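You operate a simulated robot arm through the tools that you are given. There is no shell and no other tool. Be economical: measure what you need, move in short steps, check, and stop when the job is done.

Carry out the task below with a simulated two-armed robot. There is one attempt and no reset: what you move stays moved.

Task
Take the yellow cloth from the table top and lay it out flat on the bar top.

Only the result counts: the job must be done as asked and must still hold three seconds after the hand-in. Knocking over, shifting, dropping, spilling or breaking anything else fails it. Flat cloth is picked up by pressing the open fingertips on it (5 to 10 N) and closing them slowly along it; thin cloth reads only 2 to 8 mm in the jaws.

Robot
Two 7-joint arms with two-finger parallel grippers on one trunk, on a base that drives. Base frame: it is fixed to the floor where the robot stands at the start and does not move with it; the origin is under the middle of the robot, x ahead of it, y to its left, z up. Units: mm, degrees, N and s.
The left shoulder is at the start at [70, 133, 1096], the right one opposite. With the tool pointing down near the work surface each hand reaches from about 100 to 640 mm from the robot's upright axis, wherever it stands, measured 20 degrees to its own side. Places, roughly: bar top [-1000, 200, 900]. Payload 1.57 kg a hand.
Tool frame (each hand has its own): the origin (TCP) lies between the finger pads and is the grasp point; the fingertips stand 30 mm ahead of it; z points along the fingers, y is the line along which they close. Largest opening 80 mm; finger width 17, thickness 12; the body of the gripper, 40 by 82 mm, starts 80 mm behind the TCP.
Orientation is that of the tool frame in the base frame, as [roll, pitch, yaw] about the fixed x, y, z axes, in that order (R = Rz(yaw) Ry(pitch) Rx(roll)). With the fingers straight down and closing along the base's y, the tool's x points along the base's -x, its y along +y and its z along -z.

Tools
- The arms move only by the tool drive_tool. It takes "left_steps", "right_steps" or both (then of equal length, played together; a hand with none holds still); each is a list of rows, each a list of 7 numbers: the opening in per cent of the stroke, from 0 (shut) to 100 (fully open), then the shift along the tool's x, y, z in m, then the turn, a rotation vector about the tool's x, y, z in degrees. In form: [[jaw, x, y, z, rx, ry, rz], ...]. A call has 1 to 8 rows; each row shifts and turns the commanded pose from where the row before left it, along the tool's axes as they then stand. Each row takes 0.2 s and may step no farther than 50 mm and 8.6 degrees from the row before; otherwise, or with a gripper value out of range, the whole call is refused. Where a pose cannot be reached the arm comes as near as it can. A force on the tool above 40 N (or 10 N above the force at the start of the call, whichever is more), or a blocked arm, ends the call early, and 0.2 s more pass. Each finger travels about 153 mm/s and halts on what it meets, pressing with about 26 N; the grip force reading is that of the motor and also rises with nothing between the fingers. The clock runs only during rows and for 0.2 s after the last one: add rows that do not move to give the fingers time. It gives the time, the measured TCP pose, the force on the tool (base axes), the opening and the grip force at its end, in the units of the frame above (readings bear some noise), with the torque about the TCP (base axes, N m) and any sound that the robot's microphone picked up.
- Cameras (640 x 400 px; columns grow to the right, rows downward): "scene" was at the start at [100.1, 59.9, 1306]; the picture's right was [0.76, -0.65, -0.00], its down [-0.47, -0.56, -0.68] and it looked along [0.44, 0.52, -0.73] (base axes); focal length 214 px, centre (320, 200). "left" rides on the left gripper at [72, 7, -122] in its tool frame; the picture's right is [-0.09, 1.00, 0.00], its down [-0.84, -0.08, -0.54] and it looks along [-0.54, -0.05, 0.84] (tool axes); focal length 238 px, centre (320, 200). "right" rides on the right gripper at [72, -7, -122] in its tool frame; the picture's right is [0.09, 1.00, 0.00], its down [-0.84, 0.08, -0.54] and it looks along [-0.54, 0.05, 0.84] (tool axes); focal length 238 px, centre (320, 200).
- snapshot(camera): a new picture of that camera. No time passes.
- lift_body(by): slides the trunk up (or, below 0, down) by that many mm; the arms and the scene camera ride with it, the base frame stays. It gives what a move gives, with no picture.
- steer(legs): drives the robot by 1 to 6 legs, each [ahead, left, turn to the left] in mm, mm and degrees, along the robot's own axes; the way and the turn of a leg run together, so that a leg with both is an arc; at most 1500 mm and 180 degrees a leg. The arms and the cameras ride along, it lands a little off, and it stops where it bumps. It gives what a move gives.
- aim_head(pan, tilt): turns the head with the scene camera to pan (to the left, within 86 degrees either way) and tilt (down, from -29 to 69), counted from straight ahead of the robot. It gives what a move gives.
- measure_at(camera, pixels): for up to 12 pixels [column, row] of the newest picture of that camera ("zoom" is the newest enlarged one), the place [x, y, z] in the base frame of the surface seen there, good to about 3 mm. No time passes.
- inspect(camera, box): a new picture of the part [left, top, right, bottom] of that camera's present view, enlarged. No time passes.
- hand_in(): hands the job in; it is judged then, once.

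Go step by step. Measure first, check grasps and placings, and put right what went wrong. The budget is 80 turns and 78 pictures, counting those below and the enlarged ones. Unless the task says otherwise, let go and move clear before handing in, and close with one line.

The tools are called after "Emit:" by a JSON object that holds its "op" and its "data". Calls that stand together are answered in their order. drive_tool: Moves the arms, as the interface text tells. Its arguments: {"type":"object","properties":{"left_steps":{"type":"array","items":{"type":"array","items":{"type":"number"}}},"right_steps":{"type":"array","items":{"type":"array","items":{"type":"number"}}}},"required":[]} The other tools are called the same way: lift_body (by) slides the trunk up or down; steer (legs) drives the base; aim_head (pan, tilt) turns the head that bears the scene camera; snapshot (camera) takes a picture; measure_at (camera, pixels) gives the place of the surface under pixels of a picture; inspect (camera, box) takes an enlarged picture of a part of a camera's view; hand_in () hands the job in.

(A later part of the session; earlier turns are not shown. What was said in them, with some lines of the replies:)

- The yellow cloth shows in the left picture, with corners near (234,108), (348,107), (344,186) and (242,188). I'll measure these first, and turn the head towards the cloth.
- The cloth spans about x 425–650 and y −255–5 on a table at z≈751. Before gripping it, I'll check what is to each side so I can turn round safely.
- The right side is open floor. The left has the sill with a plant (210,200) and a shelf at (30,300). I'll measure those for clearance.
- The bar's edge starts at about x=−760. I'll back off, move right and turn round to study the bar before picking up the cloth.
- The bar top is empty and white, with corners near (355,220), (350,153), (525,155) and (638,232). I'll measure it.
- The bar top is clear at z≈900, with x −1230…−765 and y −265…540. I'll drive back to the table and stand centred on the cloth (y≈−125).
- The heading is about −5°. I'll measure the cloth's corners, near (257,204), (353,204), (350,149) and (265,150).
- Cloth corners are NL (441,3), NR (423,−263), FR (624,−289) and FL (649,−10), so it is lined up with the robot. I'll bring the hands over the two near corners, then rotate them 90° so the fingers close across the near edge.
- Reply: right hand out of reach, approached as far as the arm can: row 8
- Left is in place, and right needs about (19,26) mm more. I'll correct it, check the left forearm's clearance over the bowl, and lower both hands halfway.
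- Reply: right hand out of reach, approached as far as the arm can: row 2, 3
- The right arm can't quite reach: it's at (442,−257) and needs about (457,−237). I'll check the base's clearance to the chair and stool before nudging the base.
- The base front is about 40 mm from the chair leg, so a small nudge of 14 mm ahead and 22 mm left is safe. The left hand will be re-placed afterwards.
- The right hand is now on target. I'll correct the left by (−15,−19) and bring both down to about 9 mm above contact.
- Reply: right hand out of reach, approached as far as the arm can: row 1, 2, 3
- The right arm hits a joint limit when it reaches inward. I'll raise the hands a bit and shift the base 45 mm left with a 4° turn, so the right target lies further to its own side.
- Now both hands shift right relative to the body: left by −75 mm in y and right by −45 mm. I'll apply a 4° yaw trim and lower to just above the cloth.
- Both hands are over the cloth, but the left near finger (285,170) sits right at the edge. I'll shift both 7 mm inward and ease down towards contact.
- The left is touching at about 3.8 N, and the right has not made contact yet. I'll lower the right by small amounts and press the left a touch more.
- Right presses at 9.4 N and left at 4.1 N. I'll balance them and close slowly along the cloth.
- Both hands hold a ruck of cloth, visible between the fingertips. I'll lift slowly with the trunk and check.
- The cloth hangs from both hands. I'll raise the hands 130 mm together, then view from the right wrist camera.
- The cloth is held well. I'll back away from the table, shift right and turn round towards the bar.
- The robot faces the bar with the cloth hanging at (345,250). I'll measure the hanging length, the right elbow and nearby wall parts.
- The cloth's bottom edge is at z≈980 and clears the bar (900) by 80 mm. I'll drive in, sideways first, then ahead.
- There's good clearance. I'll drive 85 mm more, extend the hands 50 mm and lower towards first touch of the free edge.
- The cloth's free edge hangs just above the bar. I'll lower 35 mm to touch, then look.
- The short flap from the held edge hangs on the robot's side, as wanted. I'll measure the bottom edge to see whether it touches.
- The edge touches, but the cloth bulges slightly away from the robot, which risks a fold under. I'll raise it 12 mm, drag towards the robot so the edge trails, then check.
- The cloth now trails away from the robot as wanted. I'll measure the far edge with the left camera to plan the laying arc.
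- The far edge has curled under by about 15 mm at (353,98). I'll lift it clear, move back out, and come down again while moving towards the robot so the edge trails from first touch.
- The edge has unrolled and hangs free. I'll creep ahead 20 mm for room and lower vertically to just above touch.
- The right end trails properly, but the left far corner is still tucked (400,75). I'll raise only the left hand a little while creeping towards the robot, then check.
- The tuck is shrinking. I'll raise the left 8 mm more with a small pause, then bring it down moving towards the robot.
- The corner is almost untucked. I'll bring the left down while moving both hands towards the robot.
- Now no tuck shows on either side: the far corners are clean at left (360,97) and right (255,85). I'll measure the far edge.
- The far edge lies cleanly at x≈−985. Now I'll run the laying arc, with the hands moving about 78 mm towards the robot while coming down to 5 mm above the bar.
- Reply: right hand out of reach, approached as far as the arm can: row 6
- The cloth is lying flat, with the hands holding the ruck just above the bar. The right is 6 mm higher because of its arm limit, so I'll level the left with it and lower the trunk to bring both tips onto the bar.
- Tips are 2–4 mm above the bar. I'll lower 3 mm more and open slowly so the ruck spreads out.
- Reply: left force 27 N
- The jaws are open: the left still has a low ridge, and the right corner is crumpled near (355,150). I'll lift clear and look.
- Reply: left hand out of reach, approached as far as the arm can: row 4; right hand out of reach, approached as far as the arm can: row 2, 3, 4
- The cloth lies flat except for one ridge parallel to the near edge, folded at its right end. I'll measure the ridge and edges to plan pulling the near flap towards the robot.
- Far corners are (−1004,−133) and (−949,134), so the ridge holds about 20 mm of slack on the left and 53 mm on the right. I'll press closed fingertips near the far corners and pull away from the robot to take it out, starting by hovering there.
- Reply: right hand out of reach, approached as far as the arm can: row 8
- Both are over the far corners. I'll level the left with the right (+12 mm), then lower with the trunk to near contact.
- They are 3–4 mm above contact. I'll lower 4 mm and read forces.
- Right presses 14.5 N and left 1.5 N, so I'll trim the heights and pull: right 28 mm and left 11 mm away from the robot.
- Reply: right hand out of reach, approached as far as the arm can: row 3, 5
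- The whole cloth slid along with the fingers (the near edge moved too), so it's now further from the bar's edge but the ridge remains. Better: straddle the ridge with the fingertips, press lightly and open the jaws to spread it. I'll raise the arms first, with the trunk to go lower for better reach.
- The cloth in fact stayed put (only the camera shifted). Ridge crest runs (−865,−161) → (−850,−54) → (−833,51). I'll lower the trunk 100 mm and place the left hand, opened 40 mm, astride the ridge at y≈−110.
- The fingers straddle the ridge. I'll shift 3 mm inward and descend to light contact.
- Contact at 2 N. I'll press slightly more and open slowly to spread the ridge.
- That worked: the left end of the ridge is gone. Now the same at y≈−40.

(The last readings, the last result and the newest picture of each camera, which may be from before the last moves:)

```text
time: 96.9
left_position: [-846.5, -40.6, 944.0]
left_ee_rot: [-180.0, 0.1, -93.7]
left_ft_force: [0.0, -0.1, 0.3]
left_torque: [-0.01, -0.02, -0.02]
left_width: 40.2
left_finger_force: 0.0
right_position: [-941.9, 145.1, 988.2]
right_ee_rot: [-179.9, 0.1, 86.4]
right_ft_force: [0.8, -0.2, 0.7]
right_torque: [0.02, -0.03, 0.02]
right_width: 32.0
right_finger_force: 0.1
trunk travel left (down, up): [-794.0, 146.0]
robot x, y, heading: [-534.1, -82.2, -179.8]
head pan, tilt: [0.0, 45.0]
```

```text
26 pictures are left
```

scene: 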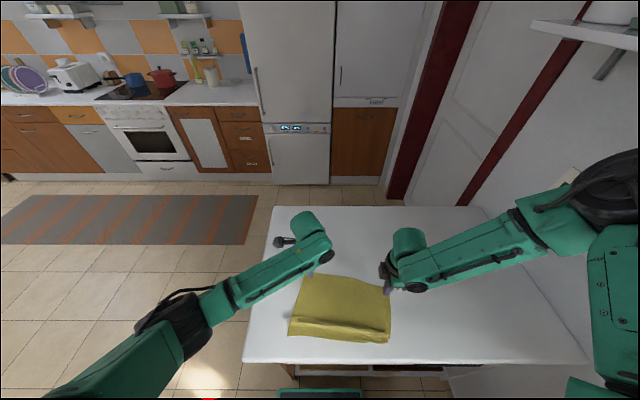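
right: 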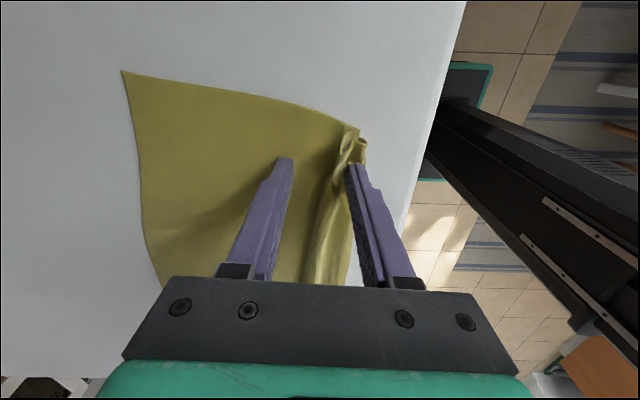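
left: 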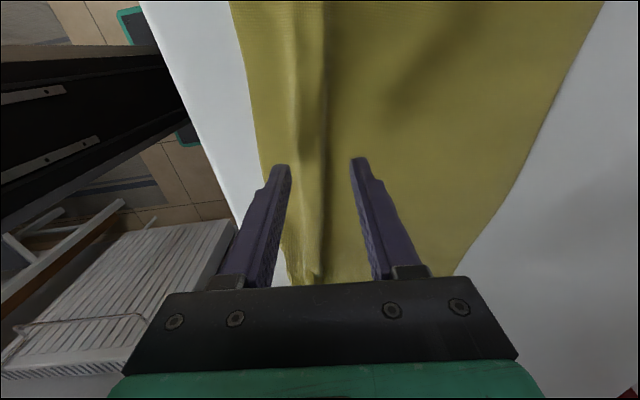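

It's astride the ridge again. I'll press and open.

Emit:
{"op": "drive_tool", "data": {"left_steps": [[50, 0, 0.001, 0.011, 0, 0, 0], [50, 0, 0, 0.0025, 0, 0, 0], [50, 0, 0, 0.0007, 0, 0, 0], [56, 0, 0, 0, 0, 0, 0], [62, 0, 0, 0, 0, 0, 0], [68, 0, 0, 0, 0, 0, 0], [75, 0, 0, 0, 0, 0, 0], [82, 0, 0, 0, 0, 0, 0]]}}

Emit:
{"op": "snapshot", "data": {"camera": "left"}}

```text
time: 98.7
left_position: [-846.6, -41.3, 931.9]
left_ee_rot: [179.6, 0.3, -93.7]
left_ft_force: [-8.1, -0.3, 37.0]
left_torque: [-0.11, -1.11, -0.03]
left_width: 58.5
left_finger_force: 0.0
right_position: [-942.1, 145.0, 987.2]
right_ee_rot: [-179.9, 0.1, 86.3]
right_ft_force: [-1.1, -0.1, -0.4]
right_torque: [0.03, 0.0, 0.01]
right_width: 32.2
right_finger_force: 0.0
trunk travel left (down, up): [-794.0, 146.0]
robot x, y, heading: [-537.3, -81.5, -179.6]
head pan, tilt: [0.0, 45.0]
```

```text
25 pictures are left
```

left: 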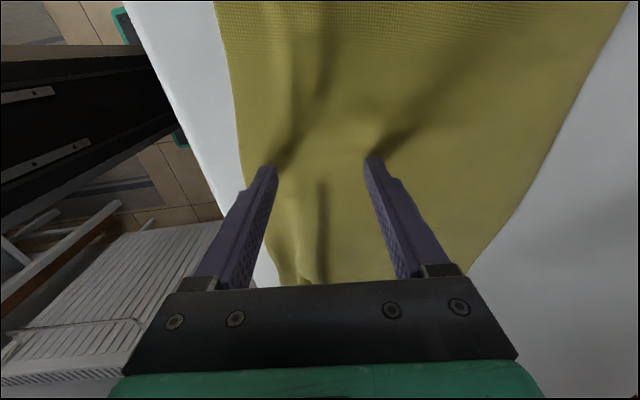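

The middle ridge flattened locally. I'll raise and move the left hand aside to view the whole cloth.

Emit:
{"op": "drive_tool", "data": {"left_steps": [[82, 0, 0, -0.03, 0, 0, 0], [60, 0.03, 0, -0.03, 0, 0, 0], [60, 0.04, 0, -0.02, 0, 0, 0], [60, 0.04, 0, 0, 0, 0, 0], [60, 0.04, 0, 0, 0, 0, 0], [60, 0.04, 0, 0, 0, 0, 0]], "right_steps": [[32, 0, 0, -0.01, 0, 0, 0], [32, 0, 0, 0, 0, 0, 0], [32, 0, 0, 0, 0, 0, 0], [32, 0, 0, 0, 0, 0, 0], [32, 0, 0, 0, 0, 0, 0], [32, 0, 0, 0, 0, 0, 0]]}}

Emit:
{"op": "snapshot", "data": {"camera": "scene"}}

Emit:
{"op": "inspect", "data": {"camera": "scene", "box": [260, 245, 440, 355]}}

```text
time: 100.1
left_position: [-877.8, -176.3, 998.8]
left_ee_rot: [179.9, 0.1, -93.7]
left_ft_force: [-0.8, 0.3, 0.2]
left_torque: [0.0, -0.06, -0.02]
left_width: 47.8
left_finger_force: 0.0
left hand out of reach, approached as far as the arm can: row 5, 6
right_position: [-943.9, 146.2, 996.3]
right_ee_rot: [-180.0, 0.3, 86.3]
right_ft_force: [0.8, -0.7, 0.1]
right_torque: [0.0, -0.03, 0.0]
right_width: 25.8
right_finger_force: 0.0
trunk travel left (down, up): [-794.0, 146.0]
robot x, y, heading: [-535.7, -74.8, -179.5]
head pan, tilt: [0.0, 45.0]
```

```text
24 pictures are left
```

scene: 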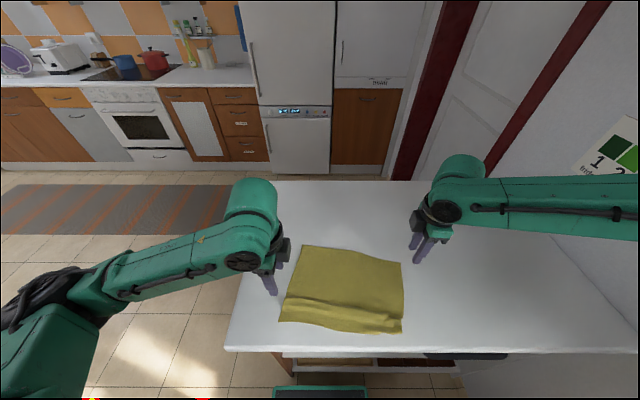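

```text
3.56 times, centred on (350, 300) of scene
```

zoom: 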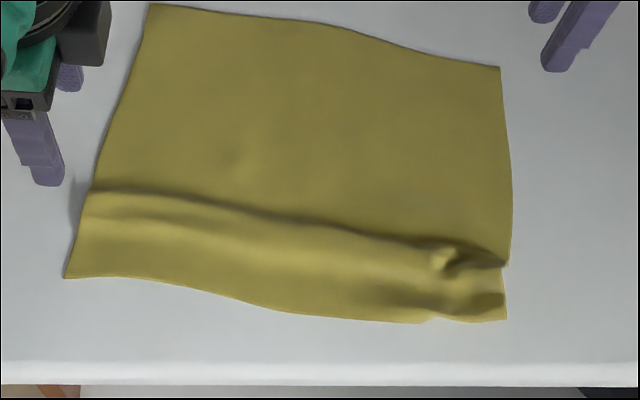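

It's much flatter now, and the right end still has a fold. Measuring.

Emit:
{"op": "measure_at", "data": {"camera": "zoom", "pixels": [[68, 275], [240, 300], [420, 320], [500, 315], [500, 298], [505, 265], [498, 70], [90, 192], [250, 215], [380, 245], [440, 260], [480, 285]]}}

Emit:
{"op": "snapshot", "data": {"camera": "right"}}

```text
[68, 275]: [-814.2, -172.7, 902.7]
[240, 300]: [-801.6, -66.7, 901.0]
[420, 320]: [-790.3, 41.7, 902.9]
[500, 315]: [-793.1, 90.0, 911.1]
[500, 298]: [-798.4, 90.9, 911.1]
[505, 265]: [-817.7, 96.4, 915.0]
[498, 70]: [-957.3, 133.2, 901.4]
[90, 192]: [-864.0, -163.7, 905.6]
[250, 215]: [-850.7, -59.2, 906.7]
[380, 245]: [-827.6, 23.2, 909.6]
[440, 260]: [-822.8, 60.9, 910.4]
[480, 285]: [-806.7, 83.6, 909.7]
```

```text
22 pictures are left
```

right: 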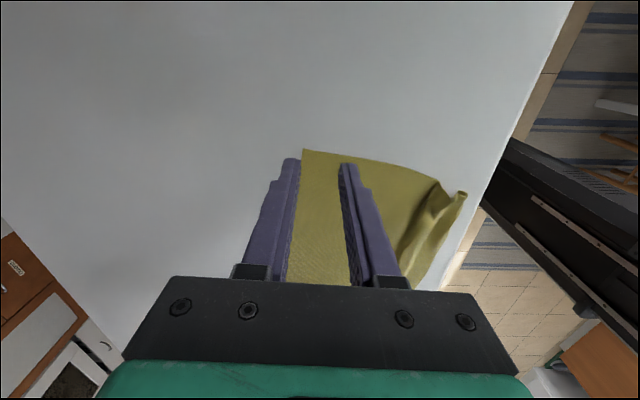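

The right side still needs about 40 mm of length and the bar edge is close, so I'll pull the right half away from the robot. With the trunk lower, I'll press the right fingers near the far-right corner.

Emit:
{"op": "drive_tool", "data": {"right_steps": [[20, -0.015, 0.007, 0.01, 0, 0, 0], [20, -0.015, 0.007, 0.015, 0, 0, 0], [20, -0.015, 0.008, 0.015, 0, 0, 0], [20, 0, 0, 0.015, 0, 0, 0], [20, 0, 0, 0.006, 0, 0, 0], [20, 0, 0, 0.002, 0, 0, 0], [20, 0, 0, 0, 0, 0, 0]]}}

```text
time: 101.7
left_position: [-877.0, -175.8, 999.4]
left_ee_rot: [179.8, 0.1, -93.7]
left_ft_force: [0.7, -0.1, -0.5]
left_torque: [0.02, 0.01, -0.02]
left_width: 48.2
left_finger_force: 0.0
right_position: [-923.7, 99.8, 934.3]
right_ee_rot: [-179.8, 0.1, 86.3]
right_ft_force: [-0.4, 0.7, 0.0]
right_torque: [-0.01, -0.02, 0.0]
right_width: 15.9
right_finger_force: 0.0
trunk travel left (down, up): [-794.0, 146.0]
robot x, y, heading: [-534.1, -81.1, -179.9]
head pan, tilt: [0.0, 45.0]
```

The right hand now reaches fine. I'll press and pull 42 mm away from the robot.

Emit:
{"op": "drive_tool", "data": {"right_steps": [[20, 0, 0, 0.003, 0, 0, 0], [20, 0, 0, 0.0012, 0, 0, 0], [20, 0, -0.007, 0, 0, 0, 0], [20, 0, -0.007, 0, 0, 0, 0], [20, 0, -0.007, 0, 0, 0, 0], [20, 0, -0.007, 0, 0, 0, 0], [20, 0, -0.007, 0, 0, 0, 0], [20, 0, -0.007, 0, 0, 0, 0]]}}

Emit:
{"op": "inspect", "data": {"camera": "scene", "box": [260, 235, 440, 355]}}

```text
time: 103.5
left_position: [-875.3, -178.4, 1000.8]
left_ee_rot: [179.7, 0.2, -93.7]
left_ft_force: [0.6, 0.7, 0.0]
left_torque: [-0.01, -0.01, 0.02]
left_width: 48.2
left_finger_force: 0.0
right_position: [-964.4, 100.8, 930.6]
right_ee_rot: [-179.9, 0.1, 86.3]
right_ft_force: [2.2, -0.6, 11.4]
right_torque: [-0.02, -0.16, -0.02]
right_width: 16.0
right_finger_force: 0.2
trunk travel left (down, up): [-794.0, 146.0]
robot x, y, heading: [-533.2, -78.4, -179.9]
head pan, tilt: [0.0, 45.0]
```

```text
3.33 times, centred on (350, 295) of scene
```

zoom: 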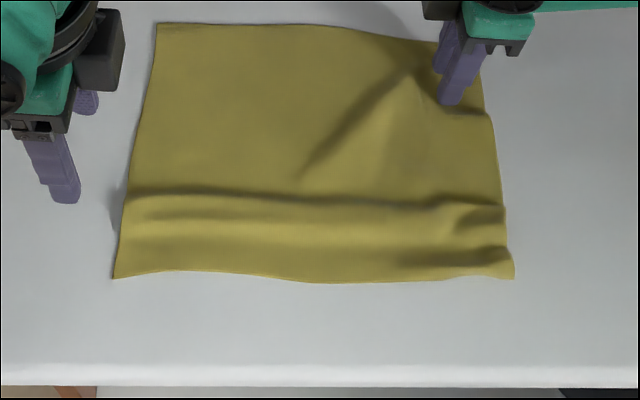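

Excellent: the cloth moved and straightened, and the right fold has mostly opened. I'll lift the right hand and measure the remaining waves.

Emit:
{"op": "drive_tool", "data": {"right_steps": [[20, 0, 0, -0.03, 0, 0, 0], [20, 0.02, 0, -0.03, 0, 0, 0], [50, 0.03, 0, -0.01, 0, 0, 0], [50, 0, 0, 0, 0, 0, 0]]}}

Emit:
{"op": "inspect", "data": {"camera": "scene", "box": [260, 235, 440, 355]}}

Emit:
{"op": "measure_at", "data": {"camera": "zoom", "pixels": [[118, 275], [300, 278], [440, 275], [508, 272], [158, 28], [435, 45], [130, 195], [300, 200], [470, 205], [490, 255], [400, 205], [300, 240]]}}

```text
time: 104.5
left_position: [-877.4, -176.8, 998.5]
left_ee_rot: [179.9, 0.2, -93.7]
left_ft_force: [-0.4, -0.2, 0.2]
left_torque: [0.0, 0.0, 0.01]
left_width: 48.0
left_finger_force: 0.1
right_position: [-961.6, 152.2, 999.5]
right_ee_rot: [-180.0, 0.2, 86.3]
right_ft_force: [-0.1, -0.4, -0.2]
right_torque: [-0.01, 0.0, -0.02]
right_width: 40.0
right_finger_force: 0.1
trunk travel left (down, up): [-794.0, 146.0]
robot x, y, heading: [-533.1, -78.8, -179.8]
head pan, tilt: [0.0, 45.0]
```

```text
3.33 times, centred on (350, 295) of scene
```

zoom: 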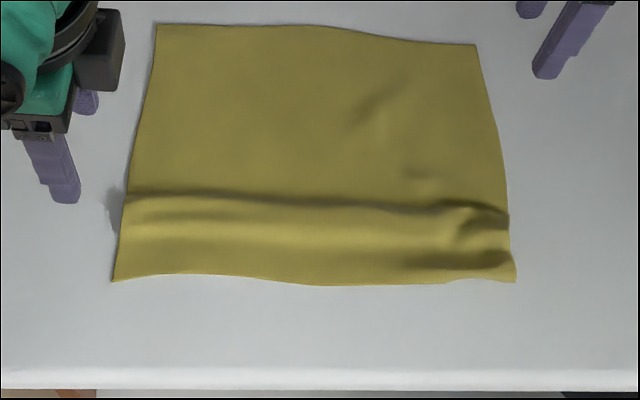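

```text
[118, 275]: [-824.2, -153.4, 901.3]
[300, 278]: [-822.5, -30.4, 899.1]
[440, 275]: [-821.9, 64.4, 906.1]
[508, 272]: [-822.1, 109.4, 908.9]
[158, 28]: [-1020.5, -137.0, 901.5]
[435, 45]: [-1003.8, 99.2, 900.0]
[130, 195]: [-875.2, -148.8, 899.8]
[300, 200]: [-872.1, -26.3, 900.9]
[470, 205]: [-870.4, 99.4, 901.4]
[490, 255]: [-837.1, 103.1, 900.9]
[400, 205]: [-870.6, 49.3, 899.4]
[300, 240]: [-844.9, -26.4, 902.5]
```

It's nearly flat: about 10 mm of slack remains on the left and 20 mm at the right end. I'll do one more press-and-spread with the right hand at about (−853,85).

Emit:
{"op": "drive_tool", "data": {"right_steps": [[50, -0.01, 0.019, 0, 0, 0, 0], [50, -0.01, 0.019, 0, 0, 0, 0], [50, -0.01, 0.019, 0, 0, 0, 0], [50, -0.01, 0.019, 0, 0, 0, 0], [50, -0.01, 0.019, 0.02, 0, 0, 0], [50, -0.01, 0.018, 0.02, 0, 0, 0], [50, 0, 0, 0.014, 0, 0, 0], [50, 0, 0, 0, 0, 0, 0]]}}

Emit:
{"op": "snapshot", "data": {"camera": "right"}}

```text
time: 106.3
left_position: [-876.6, -178.6, 999.0]
left_ee_rot: [179.8, 0.2, -93.7]
left_ft_force: [-0.5, -0.2, -0.7]
left_torque: [0.04, -0.02, 0.02]
left_width: 48.1
left_finger_force: 0.0
right_position: [-869.9, 82.4, 943.6]
right_ee_rot: [-179.9, 0.0, 86.2]
right_ft_force: [-0.3, 0.0, -0.2]
right_torque: [0.02, -0.01, 0.03]
right_width: 40.0
right_finger_force: 0.0
right hand out of reach, approached as far as the arm can: row 5, 6
trunk travel left (down, up): [-794.0, 146.0]
robot x, y, heading: [-537.2, -76.7, -179.6]
head pan, tilt: [0.0, 45.0]
```

```text
19 pictures are left
```

right: 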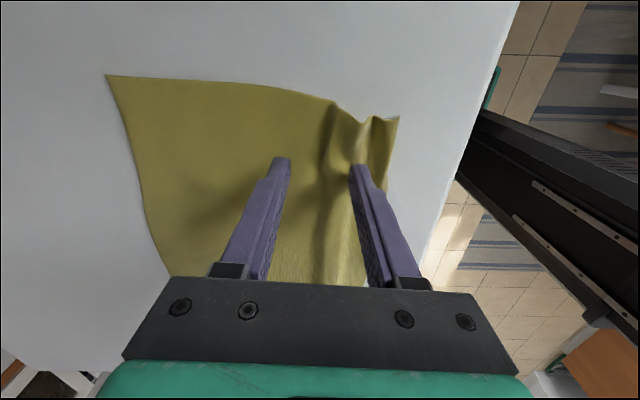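

Two small waves remain at the right end, and the hand stopped at x=−870. I'll back the base 13 mm so the fingers straddle both waves.

Emit:
{"op": "steer", "data": {"legs": [[-15, 0, 0]]}}

Emit:
{"op": "drive_tool", "data": {"right_steps": [[60, 0, 0, 0.005, 0, 0, 0], [60, 0, 0, 0, 0, 0, 0]]}}

Emit:
{"op": "snapshot", "data": {"camera": "right"}}

```text
time: 107.0
left_position: [-866.1, -178.0, 998.0]
left_ee_rot: [179.9, 0.1, -93.7]
left_ft_force: [-0.4, 0.4, -0.2]
left_torque: [0.02, -0.02, 0.0]
left_width: 48.5
left_finger_force: 0.1
right_position: [-858.5, 83.9, 941.5]
right_ee_rot: [180.0, 0.1, 86.2]
right_ft_force: [-0.2, -0.4, 0.0]
right_torque: [0.0, -0.05, 0.02]
right_width: 39.9
right_finger_force: 0.0
trunk travel left (down, up): [-794.0, 146.0]
robot x, y, heading: [-520.5, -78.8, -179.7]
head pan, tilt: [0.0, 45.0]
```

```text
time: 107.6
left_position: [-863.6, -176.9, 998.5]
left_ee_rot: [180.0, 0.1, -93.7]
left_ft_force: [-0.2, 0.5, 0.1]
left_torque: [0.01, -0.02, 0.01]
left_width: 48.2
left_finger_force: 0.1
right_position: [-855.8, 83.6, 938.5]
right_ee_rot: [180.0, 0.1, 86.2]
right_ft_force: [0.7, 0.0, 0.6]
right_torque: [-0.05, -0.05, 0.0]
right_width: 47.8
right_finger_force: 0.0
trunk travel left (down, up): [-794.0, 146.0]
robot x, y, heading: [-522.2, -80.1, -179.8]
head pan, tilt: [0.0, 45.0]
```

```text
18 pictures are left
```

right: 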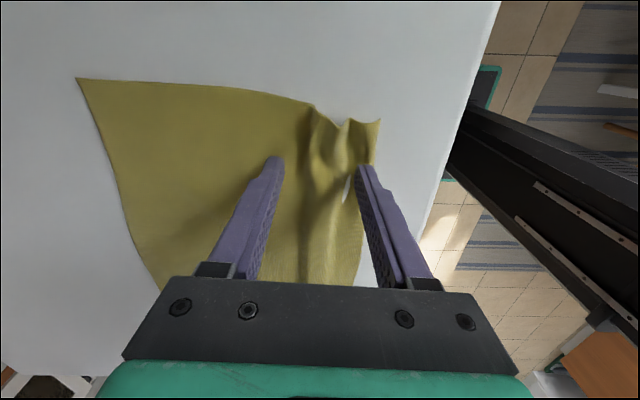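

The near finger sits right at the cloth's edge, so I'll raise it, narrow the opening to 36 mm, and come down on the flap just inside the edge.

Emit:
{"op": "drive_tool", "data": {"right_steps": [[60, 0, 0, -0.014, 0, 0, 0], [44, 0, 0, 0, 0, 0, 0], [44, 0, 0, 0, 0, 0, 0], [44, 0, 0, 0.012, 0, 0, 0], [44, 0, 0, 0.006, 0, 0, 0], [44, 0, 0, 0.002, 0, 0, 0], [44, 0, 0, 0, 0, 0, 0]]}}

Emit:
{"op": "snapshot", "data": {"camera": "right"}}

```text
time: 109.2
left_position: [-862.1, -177.0, 999.0]
left_ee_rot: [179.8, 0.1, -93.7]
left_ft_force: [0.4, 0.8, 0.6]
left_torque: [-0.01, -0.03, -0.01]
left_width: 47.7
left_finger_force: 0.1
right_position: [-856.4, 83.7, 932.0]
right_ee_rot: [-179.9, 0.0, 86.2]
right_ft_force: [-0.2, -0.2, -1.4]
right_torque: [-0.01, 0.01, 0.02]
right_width: 35.0
right_finger_force: 0.0
trunk travel left (down, up): [-794.0, 146.0]
robot x, y, heading: [-518.4, -78.9, -180.0]
head pan, tilt: [0.0, 45.0]
```

```text
17 pictures are left
```

right: 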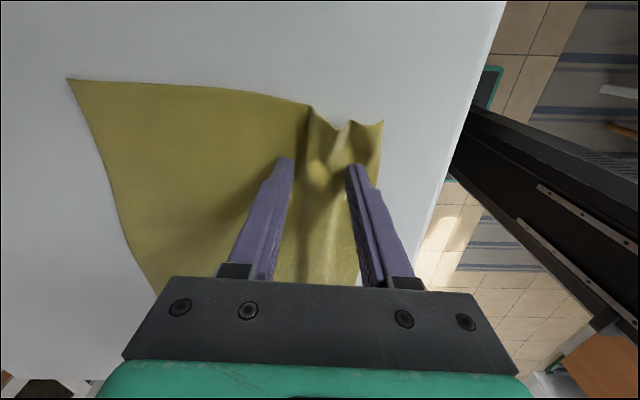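

Now both fingertips are on the cloth, one on each side of the main wave. I'll press lightly and open.

Emit:
{"op": "drive_tool", "data": {"right_steps": [[44, 0, 0, 0.0012, 0, 0, 0], [44, 0, 0, 0.0005, 0, 0, 0], [50, 0, 0, 0, 0, 0, 0], [56, 0, 0, 0, 0, 0, 0], [62, 0, 0, 0, 0, 0, 0], [68, 0, 0, 0, 0, 0, 0], [74, 0, 0, 0, 0, 0, 0], [74, 0, 0, 0, 0, 0, 0]]}}

Emit:
{"op": "snapshot", "data": {"camera": "right"}}

```text
time: 111.0
left_position: [-863.0, -175.1, 1000.0]
left_ee_rot: [179.8, 0.1, -93.7]
left_ft_force: [0.4, 0.5, -0.4]
left_torque: [-0.01, -0.01, 0.0]
left_width: 48.1
left_finger_force: 0.1
right_position: [-856.7, 83.7, 931.8]
right_ee_rot: [-179.9, 0.0, 86.2]
right_ft_force: [-1.1, -0.6, 5.0]
right_torque: [-0.03, -0.07, -0.02]
right_width: 57.3
right_finger_force: 0.0
trunk travel left (down, up): [-794.0, 146.0]
robot x, y, heading: [-518.5, -78.0, -179.7]
head pan, tilt: [0.0, 45.0]
```

```text
16 pictures are left
```

right: 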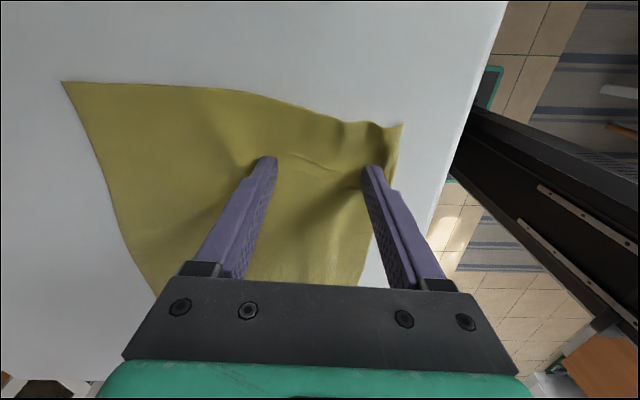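

The main wave is gone. I'll lift straight up, move clear and look at the whole cloth.

Emit:
{"op": "drive_tool", "data": {"left_steps": [[60, 0, 0, -0.02, 0, 0, 0], [60, 0, 0, -0.02, 0, 0, 0], [60, 0, 0, 0, 0, 0, 0], [60, 0, 0, 0, 0, 0, 0], [60, 0, 0, 0, 0, 0, 0]], "right_steps": [[74, 0, 0, -0.03, 0, 0, 0], [74, 0.02, -0.02, -0.03, 0, 0, 0], [60, 0.03, -0.02, -0.02, 0, 0, 0], [60, 0.03, -0.02, 0, 0, 0, 0], [60, 0, 0, 0, 0, 0, 0]]}}

Emit:
{"op": "inspect", "data": {"camera": "scene", "box": [260, 235, 440, 355]}}

Emit:
{"op": "measure_at", "data": {"camera": "zoom", "pixels": [[110, 265], [300, 272], [440, 272], [500, 272], [158, 28], [470, 40], [130, 190], [300, 190], [470, 205], [490, 245], [400, 205], [300, 230]]}}

```text
time: 112.2
left_position: [-863.2, -175.5, 1040.2]
left_ee_rot: [179.8, 0.2, -93.6]
left_ft_force: [-0.3, -0.3, -0.2]
left_torque: [0.01, -0.01, -0.01]
left_width: 47.8
left_finger_force: 0.0
right_position: [-909.8, 167.4, 1012.6]
right_ee_rot: [-179.9, 0.1, 86.3]
right_ft_force: [1.0, 0.0, 0.5]
right_torque: [0.01, -0.02, -0.01]
right_width: 48.2
right_finger_force: 0.0
trunk travel left (down, up): [-794.0, 146.0]
robot x, y, heading: [-520.0, -82.4, -179.7]
head pan, tilt: [0.0, 45.0]
```

```text
3.33 times, centred on (350, 295) of scene
```

zoom: 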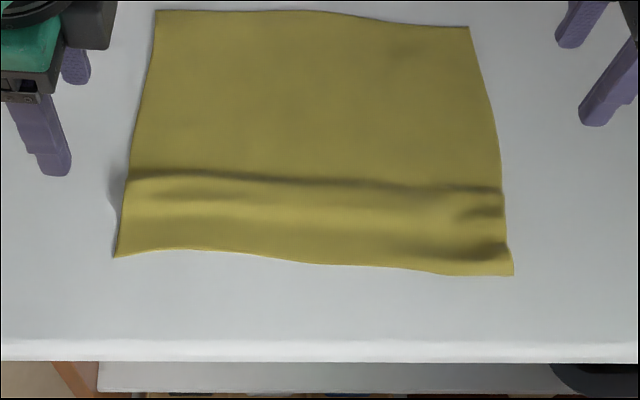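

```text
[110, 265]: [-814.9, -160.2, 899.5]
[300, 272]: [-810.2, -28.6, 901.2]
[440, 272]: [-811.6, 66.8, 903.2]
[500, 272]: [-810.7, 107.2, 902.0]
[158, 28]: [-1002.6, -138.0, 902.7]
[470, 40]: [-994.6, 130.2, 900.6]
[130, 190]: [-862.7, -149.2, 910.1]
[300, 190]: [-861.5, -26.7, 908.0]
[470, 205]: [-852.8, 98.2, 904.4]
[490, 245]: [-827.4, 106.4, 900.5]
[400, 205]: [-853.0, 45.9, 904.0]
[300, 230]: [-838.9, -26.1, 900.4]
```

Only a low wave (about 8–10 mm high, ~10 mm slack) remains on the left and middle, with crest x≈−862. I'll do one more gentle spread with the left hand at y≈−115.

Emit:
{"op": "drive_tool", "data": {"left_steps": [[50, -0.03, -0.002, 0.02, 0, 0, 0], [50, -0.03, -0.001, 0.02, 0, 0, 0], [50, 0, 0, 0.03, 0, 0, 0], [50, 0, 0, 0.025, 0, 0, 0], [50, 0, 0, 0, 0, 0, 0]]}}

Emit:
{"op": "snapshot", "data": {"camera": "left"}}

```text
time: 113.4
left_position: [-855.9, -116.5, 942.6]
left_ee_rot: [179.9, 0.0, -93.7]
left_ft_force: [0.1, 0.1, -0.5]
left_torque: [0.0, 0.02, 0.03]
left_width: 40.0
left_finger_force: 0.1
right_position: [-908.3, 167.8, 1010.0]
right_ee_rot: [-179.9, 0.1, 86.2]
right_ft_force: [0.0, 0.1, -0.1]
right_torque: [0.0, 0.01, 0.02]
right_width: 48.0
right_finger_force: 0.0
trunk travel left (down, up): [-794.0, 146.0]
robot x, y, heading: [-521.3, -81.4, -179.6]
head pan, tilt: [0.0, 45.0]
```

```text
14 pictures are left
```

left: 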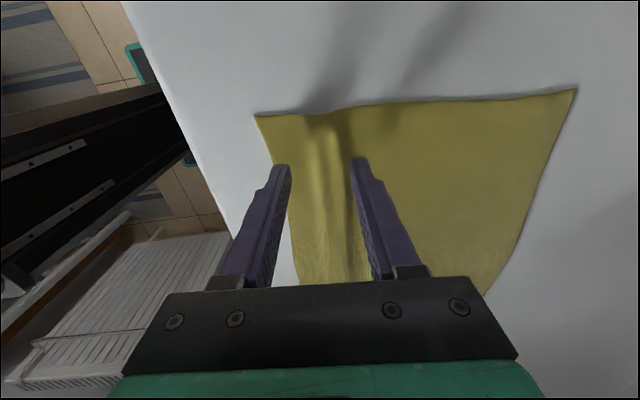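

I'll shift 6 mm inward, press lightly and open.

Emit:
{"op": "drive_tool", "data": {"left_steps": [[48, 0, 0.006, 0.005, 0, 0, 0], [48, 0, 0, 0.005, 0, 0, 0], [48, 0, 0, 0.0012, 0, 0, 0], [48, 0, 0, 0.0005, 0, 0, 0], [53, 0, 0, 0, 0, 0, 0], [58, 0, 0, 0, 0, 0, 0], [63, 0, 0, 0, 0, 0, 0], [67, 0, 0, 0, 0, 0, 0]]}}

Emit:
{"op": "drive_tool", "data": {"left_steps": [[67, 0, 0, -0.025, 0, 0, 0], [48, -0.026, -0.002, 0, 0, 0, 0], [48, -0.026, -0.002, 0, 0, 0, 0], [48, -0.026, -0.002, 0.008, 0, 0, 0], [48, 0, 0, 0.006, 0, 0, 0], [48, 0, 0, 0, 0, 0, 0]]}}

Emit:
{"op": "snapshot", "data": {"camera": "left"}}

```text
time: 115.2
left_position: [-862.1, -116.7, 931.5]
left_ee_rot: [179.8, 0.0, -93.7]
left_ft_force: [-0.3, 0.4, 0.4]
left_torque: [0.02, -0.02, -0.01]
left_width: 53.3
left_finger_force: 0.0
right_position: [-909.7, 168.1, 1010.9]
right_ee_rot: [-179.8, 0.1, 86.2]
right_ft_force: [0.3, 0.1, 0.8]
right_torque: [-0.03, -0.02, -0.01]
right_width: 48.0
right_finger_force: 0.1
trunk travel left (down, up): [-794.0, 146.0]
robot x, y, heading: [-520.7, -82.8, -180.0]
head pan, tilt: [0.0, 45.0]
```

```text
time: 116.6
left_position: [-851.4, -38.7, 943.9]
left_ee_rot: [179.7, 0.1, -93.8]
left_ft_force: [-0.2, 0.3, 0.8]
left_torque: [-0.03, 0.0, 0.02]
left_width: 38.5
left_finger_force: 0.1
right_position: [-910.1, 168.1, 1010.7]
right_ee_rot: [-179.9, 0.0, 86.2]
right_ft_force: [0.3, 0.1, -0.1]
right_torque: [0.01, 0.0, -0.03]
right_width: 48.0
right_finger_force: 0.1
trunk travel left (down, up): [-794.0, 146.0]
robot x, y, heading: [-517.4, -80.5, -179.5]
head pan, tilt: [0.0, 45.0]
```

```text
13 pictures are left
```

left: 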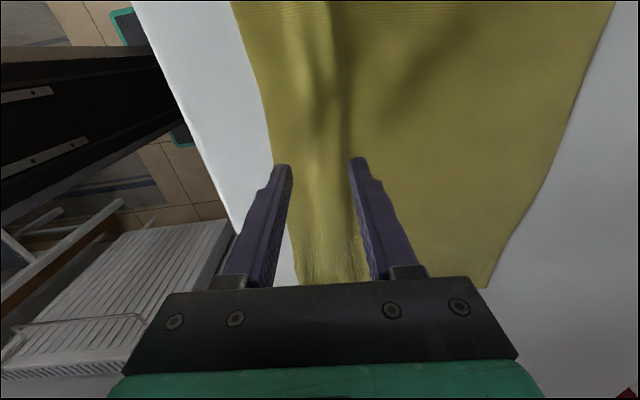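

The first spread had barely any pressure. Here I'll press about 1 mm deeper before opening, 5 mm further inward.

Emit:
{"op": "drive_tool", "data": {"left_steps": [[48, 0, 0.005, 0.006, 0, 0, 0], [48, 0, 0, 0.006, 0, 0, 0], [48, 0, 0, 0.0012, 0, 0, 0], [48, 0, 0, 0.0006, 0, 0, 0], [53, 0, 0, 0, 0, 0, 0], [58, 0, 0, 0, 0, 0, 0], [63, 0, 0, 0, 0, 0, 0], [67, 0, 0, 0, 0, 0, 0]]}}

Emit:
{"op": "drive_tool", "data": {"left_steps": [[67, 0, 0, -0.02, 0, 0, 0], [48, 0.026, 0.002, 0, 0, 0, 0], [48, 0.026, 0.002, 0, 0, 0, 0], [48, 0.022, 0.001, 0.008, 0, 0, 0], [48, 0, 0, 0.008, 0, 0, 0], [48, 0, 0, 0, 0, 0, 0]]}}

Emit:
{"op": "snapshot", "data": {"camera": "left"}}

```text
time: 118.4
left_position: [-856.9, -39.8, 931.5]
left_ee_rot: [179.6, 0.3, -93.7]
left_ft_force: [-5.3, 0.3, 25.3]
left_torque: [-0.02, -0.69, 0.02]
left_width: 48.8
left_finger_force: 0.1
right_position: [-909.3, 167.7, 1011.4]
right_ee_rot: [-179.9, 0.1, 86.2]
right_ft_force: [0.1, -0.4, 0.1]
right_torque: [-0.01, -0.02, -0.01]
right_width: 48.1
right_finger_force: 0.0
trunk travel left (down, up): [-794.0, 146.0]
robot x, y, heading: [-521.3, -78.1, -179.6]
head pan, tilt: [0.0, 45.0]
```

```text
time: 119.8
left_position: [-864.9, -112.0, 934.7]
left_ee_rot: [180.0, 0.1, -93.7]
left_ft_force: [-0.4, -0.4, -0.7]
left_torque: [-0.02, 0.03, 0.0]
left_width: 38.3
left_finger_force: 0.0
right_position: [-910.5, 168.1, 1011.7]
right_ee_rot: [-179.9, 0.1, 86.2]
right_ft_force: [0.5, -0.8, 0.2]
right_torque: [-0.01, 0.0, -0.01]
right_width: 47.8
right_finger_force: 0.0
trunk travel left (down, up): [-794.0, 146.0]
robot x, y, heading: [-522.4, -77.9, -179.7]
head pan, tilt: [0.0, 45.0]
```

```text
12 pictures are left
```

left: 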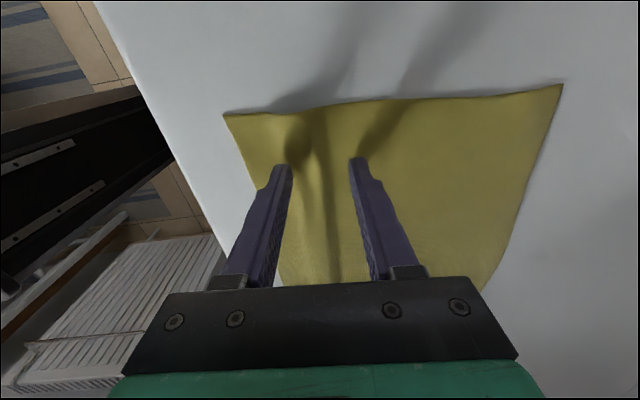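

Now I'll press lightly at this left spot and open, then lift well clear.

Emit:
{"op": "drive_tool", "data": {"left_steps": [[48, 0, 0, 0.003, 0, 0, 0], [48, 0, 0, 0.001, 0, 0, 0], [52, 0, 0, 0.0002, 0, 0, 0], [57, 0, 0, 0, 0, 0, 0], [62, 0, 0, 0, 0, 0, 0], [67, 0, 0, 0, 0, 0, 0], [67, 0, 0, 0, 0, 0, 0]]}}

Emit:
{"op": "drive_tool", "data": {"left_steps": [[67, 0, 0, -0.03, 0, 0, 0], [67, 0, 0, -0.03, 0, 0, 0], [60, 0.03, 0, -0.03, 0, 0, 0], [60, 0.03, 0, -0.02, 0, 0, 0], [60, 0.02, 0, 0, 0, 0, 0]]}}

Emit:
{"op": "inspect", "data": {"camera": "scene", "box": [260, 235, 440, 355]}}

Emit:
{"op": "measure_at", "data": {"camera": "zoom", "pixels": [[110, 265], [300, 272], [440, 272], [500, 272], [158, 18], [467, 32], [130, 180], [300, 185], [470, 195], [490, 245], [400, 195], [200, 200]]}}

```text
time: 121.4
left_position: [-865.0, -111.6, 931.7]
left_ee_rot: [179.7, 0.2, -93.6]
left_ft_force: [-4.2, -0.1, 17.7]
left_torque: [-0.07, -0.44, 0.0]
left_width: 49.9
left_finger_force: 0.1
right_position: [-909.3, 168.3, 1012.1]
right_ee_rot: [-179.9, 0.2, 86.2]
right_ft_force: [-0.2, -0.3, 0.4]
right_torque: [0.0, 0.02, -0.05]
right_width: 48.2
right_finger_force: 0.1
trunk travel left (down, up): [-794.0, 146.0]
robot x, y, heading: [-519.7, -78.6, -180.0]
head pan, tilt: [0.0, 45.0]
```

```text
time: 122.6
left_position: [-870.8, -192.6, 1039.9]
left_ee_rot: [179.8, 0.3, -93.6]
left_ft_force: [0.2, 0.4, -1.3]
left_torque: [-0.03, -0.02, 0.0]
left_width: 48.1
left_finger_force: 0.1
right_position: [-909.5, 167.8, 1011.2]
right_ee_rot: [-179.9, 0.1, 86.2]
right_ft_force: [0.1, 0.2, 0.7]
right_torque: [0.0, 0.01, 0.01]
right_width: 47.9
right_finger_force: 0.1
trunk travel left (down, up): [-794.0, 146.0]
robot x, y, heading: [-520.8, -80.9, -179.7]
head pan, tilt: [0.0, 45.0]
```

```text
3.33 times, centred on (350, 295) of scene
```

zoom: 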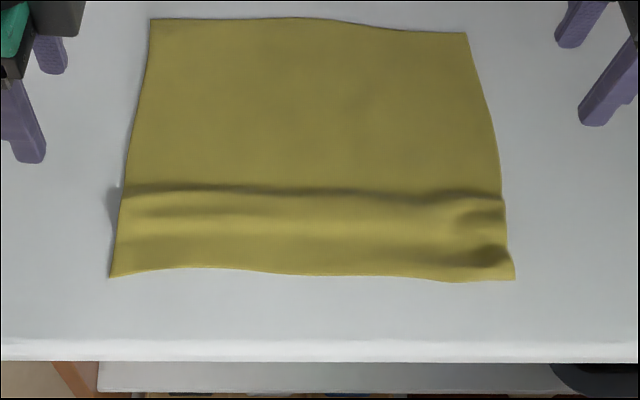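

```text
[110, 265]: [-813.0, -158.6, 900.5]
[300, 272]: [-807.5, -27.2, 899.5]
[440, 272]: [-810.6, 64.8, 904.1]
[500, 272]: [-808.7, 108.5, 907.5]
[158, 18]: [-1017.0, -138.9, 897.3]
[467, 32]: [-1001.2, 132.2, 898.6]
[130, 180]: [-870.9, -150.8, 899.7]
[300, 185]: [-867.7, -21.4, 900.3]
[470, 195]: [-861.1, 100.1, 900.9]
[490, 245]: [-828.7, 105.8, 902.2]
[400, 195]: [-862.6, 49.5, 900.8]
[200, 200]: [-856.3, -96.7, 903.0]
```

The cloth now spans its full size (about 270 × 205 mm) with all points within a few mm of z=900, wholly on the bar with over 40 mm of margin. I'll raise the hands, back off and take a final look.

Emit:
{"op": "lift_body", "data": {"by": 120}}

Emit:
{"op": "steer", "data": {"legs": [[-150, 0, 0]]}}

Emit:
{"op": "snapshot", "data": {"camera": "scene"}}

```text
time: 124.1
left_position: [-870.8, -193.4, 1159.0]
left_ee_rot: [180.0, 0.0, -93.8]
left_ft_force: [-0.6, 0.9, 0.6]
left_torque: [-0.02, -0.02, -0.01]
left_width: 48.0
left_finger_force: 0.1
right_position: [-909.2, 166.1, 1131.4]
right_ee_rot: [-180.0, 0.1, 86.2]
right_ft_force: [0.0, -0.9, -0.5]
right_torque: [0.01, -0.03, -0.04]
right_width: 48.0
right_finger_force: 0.0
trunk travel left (down, up): [-914.0, 26.0]
robot x, y, heading: [-517.4, -82.4, -179.7]
head pan, tilt: [0.0, 45.0]
```

```text
time: 125.5
left_position: [-723.1, -193.5, 1158.1]
left_ee_rot: [-179.9, 0.1, -93.4]
left_ft_force: [-1.1, -0.2, -0.9]
left_torque: [0.02, -0.03, 0.0]
left_width: 48.1
left_finger_force: 0.0
right_position: [-761.3, 167.4, 1129.7]
right_ee_rot: [179.9, 0.1, 86.4]
right_ft_force: [-1.1, -0.5, 0.0]
right_torque: [-0.03, -0.03, -0.03]
right_width: 48.0
right_finger_force: 0.1
trunk travel left (down, up): [-914.0, 26.0]
robot x, y, heading: [-369.6, -78.5, -179.8]
head pan, tilt: [0.0, 45.0]
```

```text
10 pictures are left
```

scene: 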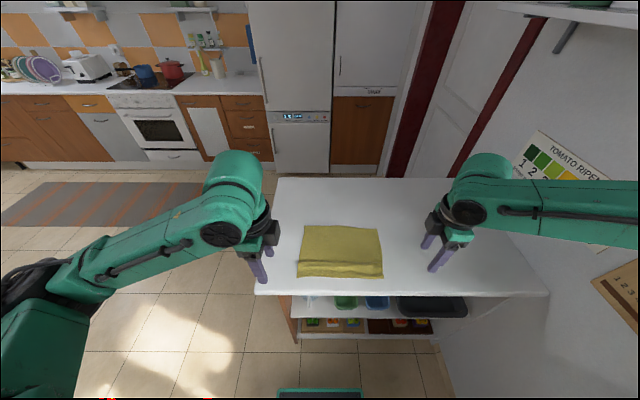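

The cloth lies flat on the bar top, at (340,250) in the picture, and the hands are clear of it. Handing in.

Emit:
{"op": "hand_in", "data": {}}

```text
The job is handed in.
```

The yellow cloth is laid out on the bar top at nearly its full size, about 270 × 205 mm. A low wave a few millimetres high remains near the front edge. Both hands have let go and are clear, and I saw nothing else get moved.
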